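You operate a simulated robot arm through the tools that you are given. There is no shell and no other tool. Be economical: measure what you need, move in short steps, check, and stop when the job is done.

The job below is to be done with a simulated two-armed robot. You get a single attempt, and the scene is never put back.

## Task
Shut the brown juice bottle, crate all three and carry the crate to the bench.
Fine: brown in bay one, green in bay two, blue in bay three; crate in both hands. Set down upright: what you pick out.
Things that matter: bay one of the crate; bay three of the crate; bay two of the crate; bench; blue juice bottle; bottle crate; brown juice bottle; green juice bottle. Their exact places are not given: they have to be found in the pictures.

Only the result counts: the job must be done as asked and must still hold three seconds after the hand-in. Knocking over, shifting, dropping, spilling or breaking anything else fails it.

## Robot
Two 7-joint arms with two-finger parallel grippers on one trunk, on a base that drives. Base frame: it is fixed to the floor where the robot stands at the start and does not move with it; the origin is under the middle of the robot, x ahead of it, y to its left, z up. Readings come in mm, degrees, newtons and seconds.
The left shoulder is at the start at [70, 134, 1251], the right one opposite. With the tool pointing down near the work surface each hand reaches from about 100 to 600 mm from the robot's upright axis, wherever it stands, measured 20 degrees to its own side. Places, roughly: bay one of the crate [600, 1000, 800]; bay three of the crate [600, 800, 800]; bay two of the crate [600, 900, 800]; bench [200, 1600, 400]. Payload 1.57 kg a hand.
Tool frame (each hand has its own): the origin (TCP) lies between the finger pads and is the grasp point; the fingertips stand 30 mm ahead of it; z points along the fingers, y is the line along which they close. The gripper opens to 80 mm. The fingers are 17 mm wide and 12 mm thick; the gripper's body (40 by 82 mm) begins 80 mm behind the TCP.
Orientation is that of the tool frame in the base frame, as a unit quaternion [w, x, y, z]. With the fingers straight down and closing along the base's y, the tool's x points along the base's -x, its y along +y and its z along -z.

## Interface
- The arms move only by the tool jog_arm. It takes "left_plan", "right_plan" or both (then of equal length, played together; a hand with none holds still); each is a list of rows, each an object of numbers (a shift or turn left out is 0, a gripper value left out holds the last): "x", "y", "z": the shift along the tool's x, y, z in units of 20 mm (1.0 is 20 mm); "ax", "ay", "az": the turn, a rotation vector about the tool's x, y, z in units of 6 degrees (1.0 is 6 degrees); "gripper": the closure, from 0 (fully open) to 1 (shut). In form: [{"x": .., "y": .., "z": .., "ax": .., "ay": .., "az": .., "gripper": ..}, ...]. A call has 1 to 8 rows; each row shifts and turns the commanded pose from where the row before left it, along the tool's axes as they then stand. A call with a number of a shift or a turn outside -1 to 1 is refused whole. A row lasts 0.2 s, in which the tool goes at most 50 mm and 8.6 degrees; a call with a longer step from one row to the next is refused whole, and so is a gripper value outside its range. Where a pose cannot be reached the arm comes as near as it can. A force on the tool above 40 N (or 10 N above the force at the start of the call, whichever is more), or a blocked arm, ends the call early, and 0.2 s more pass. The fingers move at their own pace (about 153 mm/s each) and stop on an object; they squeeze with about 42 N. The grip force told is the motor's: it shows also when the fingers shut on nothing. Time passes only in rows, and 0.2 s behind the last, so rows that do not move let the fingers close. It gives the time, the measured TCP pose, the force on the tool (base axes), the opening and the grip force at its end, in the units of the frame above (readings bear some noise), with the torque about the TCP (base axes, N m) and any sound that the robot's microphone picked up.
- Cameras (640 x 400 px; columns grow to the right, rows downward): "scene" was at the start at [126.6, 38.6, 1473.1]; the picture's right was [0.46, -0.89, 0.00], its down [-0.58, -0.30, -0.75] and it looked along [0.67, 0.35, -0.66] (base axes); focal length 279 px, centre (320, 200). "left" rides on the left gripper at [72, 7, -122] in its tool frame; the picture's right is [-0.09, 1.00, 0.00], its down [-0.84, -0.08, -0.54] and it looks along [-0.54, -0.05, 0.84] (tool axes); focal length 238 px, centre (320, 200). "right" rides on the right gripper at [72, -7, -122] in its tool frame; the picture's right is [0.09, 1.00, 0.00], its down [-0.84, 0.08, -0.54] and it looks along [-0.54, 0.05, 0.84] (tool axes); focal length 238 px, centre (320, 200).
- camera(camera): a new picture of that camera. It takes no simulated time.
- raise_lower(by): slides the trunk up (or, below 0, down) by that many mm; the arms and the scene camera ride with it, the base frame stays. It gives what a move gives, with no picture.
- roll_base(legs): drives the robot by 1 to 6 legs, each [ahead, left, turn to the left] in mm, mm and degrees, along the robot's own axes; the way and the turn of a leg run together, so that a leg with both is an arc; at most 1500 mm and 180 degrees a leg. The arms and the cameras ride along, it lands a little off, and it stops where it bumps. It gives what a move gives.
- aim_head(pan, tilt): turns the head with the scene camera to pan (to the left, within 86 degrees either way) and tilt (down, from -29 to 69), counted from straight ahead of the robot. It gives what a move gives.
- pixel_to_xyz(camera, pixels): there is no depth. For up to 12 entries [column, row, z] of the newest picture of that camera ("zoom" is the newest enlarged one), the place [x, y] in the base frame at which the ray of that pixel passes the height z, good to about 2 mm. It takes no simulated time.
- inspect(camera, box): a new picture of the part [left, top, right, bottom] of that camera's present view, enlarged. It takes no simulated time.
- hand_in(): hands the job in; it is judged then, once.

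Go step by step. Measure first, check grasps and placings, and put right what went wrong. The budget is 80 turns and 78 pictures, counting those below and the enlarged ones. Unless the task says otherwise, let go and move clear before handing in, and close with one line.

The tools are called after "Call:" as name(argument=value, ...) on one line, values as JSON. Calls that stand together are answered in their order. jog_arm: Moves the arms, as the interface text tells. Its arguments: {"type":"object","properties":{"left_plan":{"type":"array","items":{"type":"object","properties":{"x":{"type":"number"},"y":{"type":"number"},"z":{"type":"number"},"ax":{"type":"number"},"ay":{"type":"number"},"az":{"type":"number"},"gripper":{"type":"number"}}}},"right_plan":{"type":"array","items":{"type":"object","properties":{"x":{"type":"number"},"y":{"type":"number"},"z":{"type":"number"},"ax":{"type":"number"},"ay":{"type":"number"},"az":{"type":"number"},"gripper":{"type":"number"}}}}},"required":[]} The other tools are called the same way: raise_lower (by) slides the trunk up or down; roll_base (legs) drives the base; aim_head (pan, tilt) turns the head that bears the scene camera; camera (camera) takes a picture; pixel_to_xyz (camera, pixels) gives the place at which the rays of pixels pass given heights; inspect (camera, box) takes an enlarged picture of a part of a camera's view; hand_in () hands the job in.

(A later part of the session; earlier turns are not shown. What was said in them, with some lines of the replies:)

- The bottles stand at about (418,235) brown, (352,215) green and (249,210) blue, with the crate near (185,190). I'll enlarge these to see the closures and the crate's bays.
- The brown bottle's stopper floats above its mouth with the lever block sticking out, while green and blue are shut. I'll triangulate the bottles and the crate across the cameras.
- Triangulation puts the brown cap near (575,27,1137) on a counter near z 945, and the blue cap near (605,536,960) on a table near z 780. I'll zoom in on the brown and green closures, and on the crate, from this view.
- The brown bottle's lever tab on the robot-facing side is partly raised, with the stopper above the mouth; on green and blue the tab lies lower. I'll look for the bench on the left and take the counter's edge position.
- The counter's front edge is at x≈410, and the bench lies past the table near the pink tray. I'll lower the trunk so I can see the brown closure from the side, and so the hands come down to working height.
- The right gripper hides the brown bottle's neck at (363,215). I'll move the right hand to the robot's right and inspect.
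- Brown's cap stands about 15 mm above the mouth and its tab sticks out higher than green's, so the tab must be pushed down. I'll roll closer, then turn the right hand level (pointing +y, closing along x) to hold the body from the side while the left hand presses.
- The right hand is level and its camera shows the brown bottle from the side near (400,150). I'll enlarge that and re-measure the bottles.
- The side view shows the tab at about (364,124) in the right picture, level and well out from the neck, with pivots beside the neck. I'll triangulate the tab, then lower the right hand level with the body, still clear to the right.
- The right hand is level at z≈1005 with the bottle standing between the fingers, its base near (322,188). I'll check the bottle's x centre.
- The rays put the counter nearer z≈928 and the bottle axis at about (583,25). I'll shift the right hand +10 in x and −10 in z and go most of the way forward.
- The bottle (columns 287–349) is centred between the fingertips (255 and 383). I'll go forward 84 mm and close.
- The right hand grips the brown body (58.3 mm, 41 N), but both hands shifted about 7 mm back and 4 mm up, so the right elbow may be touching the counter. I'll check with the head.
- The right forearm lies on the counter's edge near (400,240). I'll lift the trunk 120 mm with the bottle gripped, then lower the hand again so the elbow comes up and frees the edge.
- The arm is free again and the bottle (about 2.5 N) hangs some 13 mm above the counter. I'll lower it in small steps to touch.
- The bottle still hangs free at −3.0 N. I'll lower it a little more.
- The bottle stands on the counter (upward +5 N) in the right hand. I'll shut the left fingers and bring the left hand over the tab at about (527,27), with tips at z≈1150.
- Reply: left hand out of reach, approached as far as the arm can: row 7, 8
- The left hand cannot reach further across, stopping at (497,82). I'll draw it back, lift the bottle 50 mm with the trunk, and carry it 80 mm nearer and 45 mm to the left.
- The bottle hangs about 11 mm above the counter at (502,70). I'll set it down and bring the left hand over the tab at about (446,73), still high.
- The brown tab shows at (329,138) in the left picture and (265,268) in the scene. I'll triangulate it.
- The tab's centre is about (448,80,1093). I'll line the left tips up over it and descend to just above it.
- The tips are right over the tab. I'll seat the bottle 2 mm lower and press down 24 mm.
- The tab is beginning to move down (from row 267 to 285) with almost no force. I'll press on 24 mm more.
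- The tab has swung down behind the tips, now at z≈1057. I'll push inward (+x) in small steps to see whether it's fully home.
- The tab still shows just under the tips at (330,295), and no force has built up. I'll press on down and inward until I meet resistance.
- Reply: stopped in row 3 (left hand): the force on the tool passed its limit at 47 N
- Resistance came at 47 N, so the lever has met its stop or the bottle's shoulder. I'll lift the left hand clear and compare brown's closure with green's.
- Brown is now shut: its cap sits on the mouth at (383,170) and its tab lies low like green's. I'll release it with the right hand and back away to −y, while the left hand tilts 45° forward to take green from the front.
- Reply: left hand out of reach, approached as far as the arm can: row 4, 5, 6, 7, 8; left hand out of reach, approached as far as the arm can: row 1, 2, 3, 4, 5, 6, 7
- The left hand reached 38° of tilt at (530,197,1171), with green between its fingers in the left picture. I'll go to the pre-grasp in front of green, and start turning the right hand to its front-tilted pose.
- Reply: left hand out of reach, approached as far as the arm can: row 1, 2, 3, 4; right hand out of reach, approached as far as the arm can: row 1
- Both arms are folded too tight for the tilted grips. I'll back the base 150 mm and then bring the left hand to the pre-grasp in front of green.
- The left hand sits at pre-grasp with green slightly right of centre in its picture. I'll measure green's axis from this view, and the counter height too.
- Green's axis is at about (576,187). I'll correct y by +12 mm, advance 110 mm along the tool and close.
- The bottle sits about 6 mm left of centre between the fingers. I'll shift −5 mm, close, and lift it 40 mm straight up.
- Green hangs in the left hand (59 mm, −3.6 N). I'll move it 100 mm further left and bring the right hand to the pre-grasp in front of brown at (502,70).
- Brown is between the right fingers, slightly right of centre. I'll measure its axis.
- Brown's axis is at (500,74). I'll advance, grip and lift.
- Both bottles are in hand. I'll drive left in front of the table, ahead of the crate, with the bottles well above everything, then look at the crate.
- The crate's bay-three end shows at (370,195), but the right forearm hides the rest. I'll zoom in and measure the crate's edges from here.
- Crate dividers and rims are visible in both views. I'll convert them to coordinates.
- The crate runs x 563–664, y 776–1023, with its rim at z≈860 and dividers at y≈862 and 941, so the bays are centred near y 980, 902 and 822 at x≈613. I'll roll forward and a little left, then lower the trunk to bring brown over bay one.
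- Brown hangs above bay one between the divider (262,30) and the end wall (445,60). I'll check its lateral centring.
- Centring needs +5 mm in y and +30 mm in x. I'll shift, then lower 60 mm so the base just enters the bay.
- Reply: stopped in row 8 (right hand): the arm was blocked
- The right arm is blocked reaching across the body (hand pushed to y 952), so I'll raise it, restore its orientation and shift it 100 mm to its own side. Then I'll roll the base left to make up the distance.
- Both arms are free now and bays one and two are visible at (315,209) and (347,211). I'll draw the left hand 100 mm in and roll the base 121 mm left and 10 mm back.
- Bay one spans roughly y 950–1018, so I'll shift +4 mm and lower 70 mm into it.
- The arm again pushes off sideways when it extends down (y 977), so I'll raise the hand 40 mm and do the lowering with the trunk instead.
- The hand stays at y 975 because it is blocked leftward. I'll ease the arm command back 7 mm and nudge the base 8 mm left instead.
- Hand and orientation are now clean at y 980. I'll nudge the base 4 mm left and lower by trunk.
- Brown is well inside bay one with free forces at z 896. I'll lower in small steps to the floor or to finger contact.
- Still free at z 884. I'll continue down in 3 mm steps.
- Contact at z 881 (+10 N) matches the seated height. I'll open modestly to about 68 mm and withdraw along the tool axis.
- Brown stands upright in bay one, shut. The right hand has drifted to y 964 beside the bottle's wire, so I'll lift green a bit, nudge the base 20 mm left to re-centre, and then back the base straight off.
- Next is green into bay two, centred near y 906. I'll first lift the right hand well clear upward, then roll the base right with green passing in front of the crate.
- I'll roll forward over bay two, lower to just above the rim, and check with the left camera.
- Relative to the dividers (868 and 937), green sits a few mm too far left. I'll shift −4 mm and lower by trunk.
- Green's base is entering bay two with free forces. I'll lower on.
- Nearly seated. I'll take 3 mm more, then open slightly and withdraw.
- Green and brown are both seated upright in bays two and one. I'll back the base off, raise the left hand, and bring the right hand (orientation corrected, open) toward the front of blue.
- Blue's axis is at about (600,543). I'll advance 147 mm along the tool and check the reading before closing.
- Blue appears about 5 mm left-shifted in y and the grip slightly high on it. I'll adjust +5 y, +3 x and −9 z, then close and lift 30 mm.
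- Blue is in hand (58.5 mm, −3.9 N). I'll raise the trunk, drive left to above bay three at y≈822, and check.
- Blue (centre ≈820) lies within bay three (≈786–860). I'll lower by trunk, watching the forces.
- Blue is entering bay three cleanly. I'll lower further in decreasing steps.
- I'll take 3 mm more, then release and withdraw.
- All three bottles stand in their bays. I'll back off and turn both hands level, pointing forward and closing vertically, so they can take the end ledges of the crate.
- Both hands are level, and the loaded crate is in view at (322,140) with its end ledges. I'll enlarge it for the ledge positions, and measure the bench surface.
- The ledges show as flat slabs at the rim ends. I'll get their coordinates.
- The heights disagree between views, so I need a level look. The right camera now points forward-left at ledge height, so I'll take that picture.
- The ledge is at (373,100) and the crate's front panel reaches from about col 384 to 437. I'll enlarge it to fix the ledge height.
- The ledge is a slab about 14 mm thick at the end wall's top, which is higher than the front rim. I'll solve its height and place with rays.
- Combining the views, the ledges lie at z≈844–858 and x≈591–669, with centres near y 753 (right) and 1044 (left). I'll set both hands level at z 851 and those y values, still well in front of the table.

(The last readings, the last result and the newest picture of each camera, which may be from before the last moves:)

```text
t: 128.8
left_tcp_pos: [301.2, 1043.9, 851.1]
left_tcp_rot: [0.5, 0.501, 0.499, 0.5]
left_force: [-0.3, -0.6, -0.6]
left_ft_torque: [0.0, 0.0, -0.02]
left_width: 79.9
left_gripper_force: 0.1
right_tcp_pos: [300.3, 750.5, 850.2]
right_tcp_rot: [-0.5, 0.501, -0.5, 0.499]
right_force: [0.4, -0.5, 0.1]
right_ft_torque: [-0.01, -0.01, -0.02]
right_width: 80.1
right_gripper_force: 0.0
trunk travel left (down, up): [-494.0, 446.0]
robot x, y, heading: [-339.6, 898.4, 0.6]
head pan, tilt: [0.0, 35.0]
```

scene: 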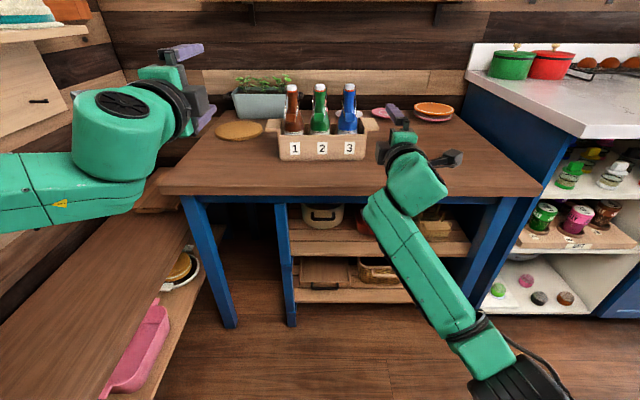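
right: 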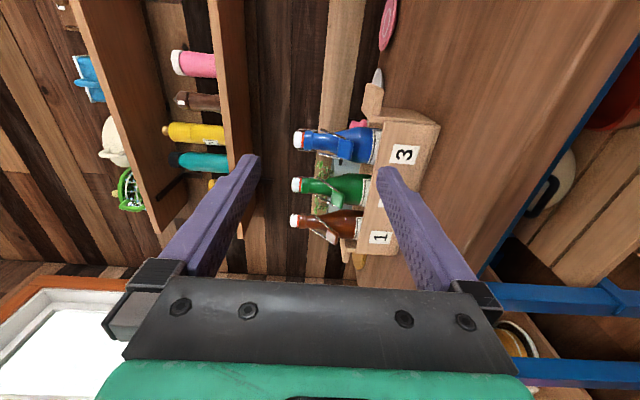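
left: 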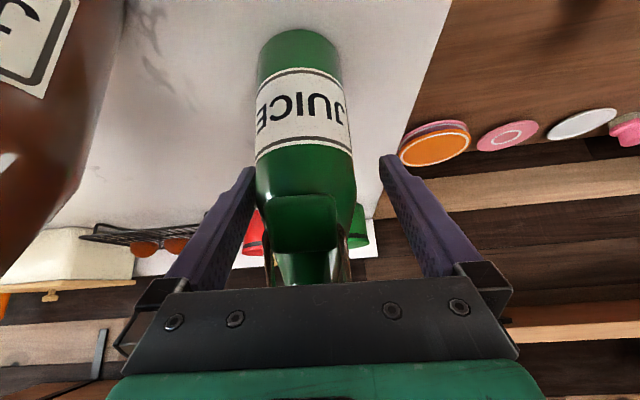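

Both hands are level and aligned. I'll roll forward to just short of the ledges and check with one picture.

Call:
roll_base(legs=[[225, 0, 0]])

Call:
inspect(camera="scene", box=[180, 80, 460, 260])

```text
t: 130.5
left_tcp_pos: [524.1, 1046.9, 848.7]
left_tcp_rot: [0.5, 0.499, 0.501, 0.5]
left_force: [-0.6, 0.3, -0.5]
left_ft_torque: [-0.02, -0.02, 0.02]
left_width: 80.2
left_gripper_force: 0.1
right_tcp_pos: [524.6, 754.4, 850.9]
right_tcp_rot: [-0.501, 0.502, -0.499, 0.498]
right_force: [-0.4, 0.1, -0.7]
right_ft_torque: [0.0, 0.01, 0.0]
right_width: 80.1
right_gripper_force: 0.1
trunk travel left (down, up): [-494.0, 446.0]
robot x, y, heading: [-118.2, 903.3, 0.5]
head pan, tilt: [0.0, 35.0]
```

```text
2.22 times, centred on (320, 170) of scene
5 turns are left
```

zoom: 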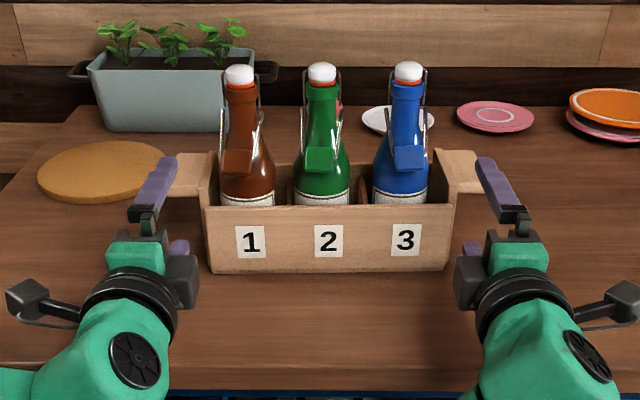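

The fingers straddle the ledges on both sides once parallax is counted, and only 5 turns are left, so I'll batch calls. I'll roll the last 98 mm, close both hands and lift slightly.

Call:
roll_base(legs=[[98, 0, 0]])

Call:
jog_arm(left_plan=[{"gripper": 1}, {"gripper": 1}, {"gripper": 1}, {}, {}], right_plan=[{"gripper": 1}, {"gripper": 1}, {"gripper": 1}, {}, {}])

Call:
raise_lower(by=50)

Call:
camera(camera="scene")

```text
t: 131.7
left_tcp_pos: [622.6, 1047.9, 849.7]
left_tcp_rot: [0.499, 0.5, 0.501, 0.499]
left_force: [0.0, -0.4, 0.6]
left_ft_torque: [0.03, 0.0, 0.0]
left_width: 80.1
left_gripper_force: 0.1
right_tcp_pos: [623.1, 755.9, 850.8]
right_tcp_rot: [-0.501, 0.502, -0.5, 0.497]
right_force: [-0.3, 0.4, -0.1]
right_ft_torque: [0.0, -0.02, 0.02]
right_width: 80.0
right_gripper_force: 0.1
trunk travel left (down, up): [-494.0, 446.0]
robot x, y, heading: [-16.2, 901.9, 0.7]
head pan, tilt: [0.0, 35.0]
```

```text
t: 132.8
left_tcp_pos: [622.7, 1048.7, 848.5]
left_tcp_rot: [0.499, 0.5, 0.502, 0.499]
left_force: [-1.1, -0.3, -1.4]
left_ft_torque: [-0.35, 0.47, -0.15]
left_width: 13.7
left_gripper_force: 30.8
right_tcp_pos: [623.2, 754.7, 849.8]
right_tcp_rot: [-0.499, 0.503, -0.501, 0.497]
right_force: [0.5, 0.3, -4.0]
right_ft_torque: [-0.16, -0.57, -0.17]
right_width: 13.9
right_gripper_force: 30.4
trunk travel left (down, up): [-494.0, 446.0]
robot x, y, heading: [-17.1, 902.0, 0.6]
head pan, tilt: [0.0, 35.0]
```

```text
t: 133.8
left_tcp_pos: [624.6, 1048.8, 898.1]
left_tcp_rot: [0.499, 0.5, 0.501, 0.5]
left_force: [-2.0, 0.5, -6.0]
left_ft_torque: [-0.22, 0.47, -0.48]
left_width: 13.9
left_gripper_force: 30.4
right_tcp_pos: [624.6, 754.0, 899.1]
right_tcp_rot: [-0.5, 0.503, -0.501, 0.496]
right_force: [2.3, -0.8, -8.4]
right_ft_torque: [-0.1, -0.53, -0.28]
right_width: 13.9
right_gripper_force: 30.7
trunk travel left (down, up): [-544.0, 396.0]
robot x, y, heading: [-18.2, 900.9, 0.7]
head pan, tilt: [0.0, 35.0]
```

```text
2 pictures are left
4 turns are left
```

scene: 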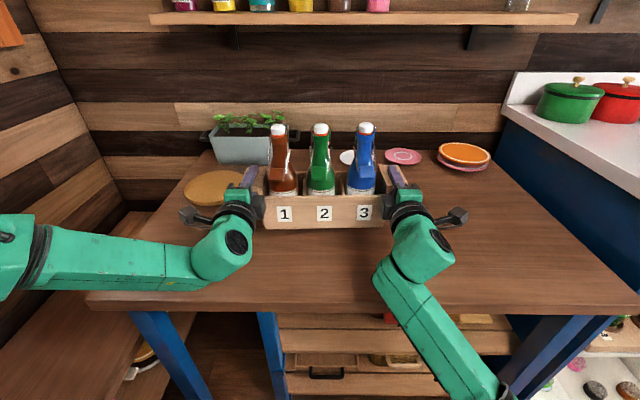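

The crate is up in both hands (about 14 N together) with the bottles upright. I'll raise it a bit, back off, turn left and go in front of the bench, whose top spans about y 1415–1800 at z≈400, then look.

Call:
raise_lower(by=60)

Call:
roll_base(legs=[[-300, 0, 0], [0, 0, 30], [0, 0, 29.3], [195, -115, 0]])

Call:
aim_head(pan=0, tilt=45)

Call:
camera(camera="scene")

Call:
pixel_to_xyz(camera="scene", pixels=[[100, 200, 400], [200, 200, 400], [320, 300, 400], [320, 200, 400], [450, 200, 400], [540, 200, 400], [200, 300, 400], [440, 300, 400], [100, 300, 400], [320, 100, 400], [100, 100, 400], [540, 300, 400]])

```text
t: 134.8
left_tcp_pos: [625.4, 1049.0, 958.7]
left_tcp_rot: [0.499, 0.5, 0.502, 0.5]
left_force: [-4.0, 0.3, -5.9]
left_ft_torque: [-0.25, 0.51, -0.57]
left_width: 13.7
left_gripper_force: 30.5
right_tcp_pos: [623.8, 754.4, 958.8]
right_tcp_rot: [-0.5, 0.503, -0.501, 0.497]
right_force: [3.1, -0.3, -6.7]
right_ft_torque: [-0.04, -0.59, -0.34]
right_width: 13.7
right_gripper_force: 30.4
trunk travel left (down, up): [-604.0, 336.0]
robot x, y, heading: [-16.1, 902.2, 0.6]
head pan, tilt: [0.0, 35.0]
```

```text
t: 141.1
left_tcp_pos: [70.8, 1638.4, 957.7]
left_tcp_rot: [0.183, 0.184, 0.683, 0.683]
left_force: [1.9, 0.7, -4.1]
left_ft_torque: [-0.56, 0.15, 0.39]
left_width: 13.8
left_gripper_force: 30.8
right_tcp_pos: [324.3, 1491.3, 958.1]
right_tcp_rot: [-0.682, 0.685, -0.182, 0.182]
right_force: [-1.6, -0.7, -6.8]
right_ft_torque: [0.42, -0.37, 0.1]
right_width: 13.7
right_gripper_force: 30.7
trunk travel left (down, up): [-604.0, 336.0]
robot x, y, heading: [-122.5, 1011.8, 60.8]
head pan, tilt: [0.0, 35.0]
```

```text
t: 141.8
left_tcp_pos: [70.3, 1637.9, 958.0]
left_tcp_rot: [0.183, 0.183, 0.684, 0.682]
left_force: [1.9, 2.3, -6.6]
left_ft_torque: [-0.54, 0.14, 0.44]
left_width: 13.9
left_gripper_force: 30.6
right_tcp_pos: [325.5, 1492.0, 959.0]
right_tcp_rot: [-0.681, 0.686, -0.182, 0.181]
right_force: [-1.9, -1.4, -7.6]
right_ft_torque: [0.42, -0.39, 0.21]
right_width: 13.7
right_gripper_force: 30.3
trunk travel left (down, up): [-604.0, 336.0]
robot x, y, heading: [-123.7, 1008.7, 60.6]
head pan, tilt: [0.0, 45.0]
```

```text
1 pictures are left
```

scene: 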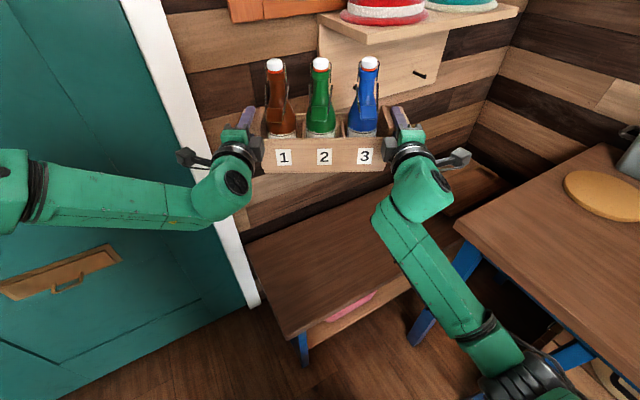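

```text
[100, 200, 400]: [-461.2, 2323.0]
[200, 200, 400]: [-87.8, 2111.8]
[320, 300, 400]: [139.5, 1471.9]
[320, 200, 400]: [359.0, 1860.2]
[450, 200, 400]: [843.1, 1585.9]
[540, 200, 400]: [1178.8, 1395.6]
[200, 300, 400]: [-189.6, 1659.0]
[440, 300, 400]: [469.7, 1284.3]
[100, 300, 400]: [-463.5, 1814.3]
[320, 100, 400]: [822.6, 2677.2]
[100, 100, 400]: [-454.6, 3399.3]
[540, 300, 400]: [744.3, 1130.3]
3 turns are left
```

The bench top is in view: front-left corner (290,337) → about (10,1420), and the back edge near y 1793. The crate centre at (198,1565) is well inside it. I'll nudge 20 mm left for elbow room, lower by trunk to about 25 mm above it, then jog down to contact.

Call:
roll_base(legs=[[0, 20, 0]])

Call:
raise_lower(by=-250)

Call:
raise_lower(by=-195)

Call:
jog_arm(right_plan=[{"y": 0.18}, {"y": 0.18}, {"y": 0.18}, {"y": 0.18}, {"y": 0.18}, {"y": 0.18}, {"y": 0.18}, {"y": 0.18}], left_plan=[{"y": -0.18}, {"y": -0.18}, {"y": -0.18}, {"y": -0.18}, {"y": -0.18}, {"y": -0.18}, {"y": -0.18}, {"y": -0.18}])

Call:
camera(camera="scene")

```text
t: 142.6
left_tcp_pos: [55.6, 1646.4, 958.6]
left_tcp_rot: [0.182, 0.184, 0.684, 0.682]
left_force: [0.5, 0.4, -6.0]
left_ft_torque: [-0.57, 0.11, 0.33]
left_width: 14.0
left_gripper_force: 30.2
right_tcp_pos: [307.7, 1501.0, 959.2]
right_tcp_rot: [-0.681, 0.685, -0.182, 0.181]
right_force: [-0.6, -1.0, -7.4]
right_ft_torque: [0.45, -0.39, 0.19]
right_width: 14.0
right_gripper_force: 30.5
trunk travel left (down, up): [-604.0, 336.0]
robot x, y, heading: [-140.4, 1016.4, 60.2]
head pan, tilt: [0.0, 45.0]
```

```text
t: 145.2
left_tcp_pos: [53.5, 1647.0, 707.8]
left_tcp_rot: [0.183, 0.183, 0.684, 0.682]
left_force: [-0.1, 0.8, -5.1]
left_ft_torque: [-0.55, 0.13, 0.03]
left_width: 13.9
left_gripper_force: 29.7
right_tcp_pos: [306.4, 1500.6, 709.0]
right_tcp_rot: [-0.682, 0.685, -0.183, 0.18]
right_force: [0.1, 0.1, -7.6]
right_ft_torque: [0.44, -0.33, 0.09]
right_width: 13.6
right_gripper_force: 30.1
trunk travel left (down, up): [-354.0, 586.0]
robot x, y, heading: [-139.7, 1020.0, 60.3]
head pan, tilt: [0.0, 45.0]
```

```text
t: 147.0
left_tcp_pos: [53.5, 1645.3, 549.2]
left_tcp_rot: [0.188, 0.178, 0.669, 0.697]
left_force: [-4.7, -5.6, 17.3]
left_ft_torque: [-1.69, 1.03, -0.7]
left_width: 14.5
left_gripper_force: 30.7
right_tcp_pos: [304.9, 1496.3, 548.4]
right_tcp_rot: [0.695, -0.672, 0.179, -0.185]
right_force: [1.5, 3.1, 12.4]
right_ft_torque: [-0.09, 0.2, -1.01]
right_width: 14.0
right_gripper_force: 30.3
trunk travel left (down, up): [-174.0, 766.0]
robot x, y, heading: [-139.3, 1017.5, 60.2]
head pan, tilt: [0.0, 45.0]
stopped: the force on the tool passed its limit at 47 N (the readings are from after the stop); the commanded pose is now the measured one
```

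```text
t: 147.6
left_tcp_pos: [54.5, 1646.4, 549.0]
left_tcp_rot: [0.19, 0.175, 0.663, 0.703]
left_force: [-5.3, -6.4, 21.7]
left_ft_torque: [-1.68, 1.08, -0.8]
left_width: 14.2
left_gripper_force: 30.6
right_tcp_pos: [305.8, 1495.8, 549.5]
right_tcp_rot: [0.701, -0.665, 0.177, -0.187]
right_force: [3.5, 4.3, 17.8]
right_ft_torque: [-0.02, 0.15, -0.93]
right_width: 13.8
right_gripper_force: 30.3
trunk travel left (down, up): [-174.0, 766.0]
robot x, y, heading: [-137.2, 1020.2, 60.5]
head pan, tilt: [0.0, 45.0]
stopped in row 3 (right hand): the force on the tool passed its limit at 42 N (the readings are from after the stop); the commanded pose is now the measured one
```

```text
0 pictures are left
2 turns are left
```

scene: 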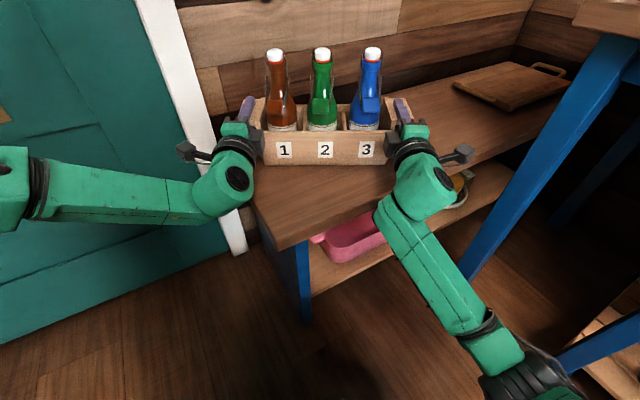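

Both hands met firm, even upward resistance (47 N stop, about +20 N each) and the picture shows the crate standing flat on the bench with all three bottles upright. I'll ease the press by 4 mm, open both hands and roll straight back clear.

Call:
jog_arm(right_plan=[{"y": -0.1}, {"y": -0.1}, {}, {"gripper": 0}, {"gripper": 0}, {"gripper": 0}, {}], left_plan=[{"y": 0.1}, {"y": 0.1}, {}, {"gripper": 0}, {"gripper": 0}, {"gripper": 0}, {}])

Call:
roll_base(legs=[[-100, 0, 0], [-150, 0, 0]])

```text
t: 149.2
left_tcp_pos: [55.2, 1648.8, 544.7]
left_tcp_rot: [0.187, 0.176, 0.668, 0.698]
left_force: [0.3, -0.6, -0.3]
left_ft_torque: [-0.01, 0.01, 0.0]
left_width: 80.0
left_gripper_force: 0.2
right_tcp_pos: [305.7, 1497.4, 545.1]
right_tcp_rot: [0.696, -0.671, 0.178, -0.185]
right_force: [0.2, -0.2, 0.3]
right_ft_torque: [-0.02, 0.01, -0.01]
right_width: 80.0
right_gripper_force: 0.1
trunk travel left (down, up): [-174.0, 766.0]
robot x, y, heading: [-138.3, 1020.0, 60.4]
head pan, tilt: [0.0, 45.0]
```

```text
t: 151.3
left_tcp_pos: [-68.9, 1429.7, 546.5]
left_tcp_rot: [0.189, 0.177, 0.668, 0.698]
left_force: [-0.1, -0.1, 0.3]
left_ft_torque: [0.0, 0.02, 0.01]
left_width: 79.9
left_gripper_force: 0.0
right_tcp_pos: [183.6, 1278.1, 544.7]
right_tcp_rot: [0.695, -0.671, 0.178, -0.185]
right_force: [0.1, -0.7, 0.4]
right_ft_torque: [0.01, -0.03, 0.02]
right_width: 80.1
right_gripper_force: 0.0
trunk travel left (down, up): [-174.0, 766.0]
robot x, y, heading: [-262.4, 798.2, 60.5]
head pan, tilt: [0.0, 45.0]
1 turns are left
```

Both hands opened to 80 mm and backed clear with no contact force, so the crate was left standing on the bench. I'm handing in now.

Call:
hand_in()

```text
The job is handed in.
```

The brown bottle is shut, brown, green and blue stand in bays one, two and three, and the crate was carried in both hands and set on the bench. I had no pictures left to check it after letting go; the last one, taken while still gripping, showed it on the bench with all three bottles upright.
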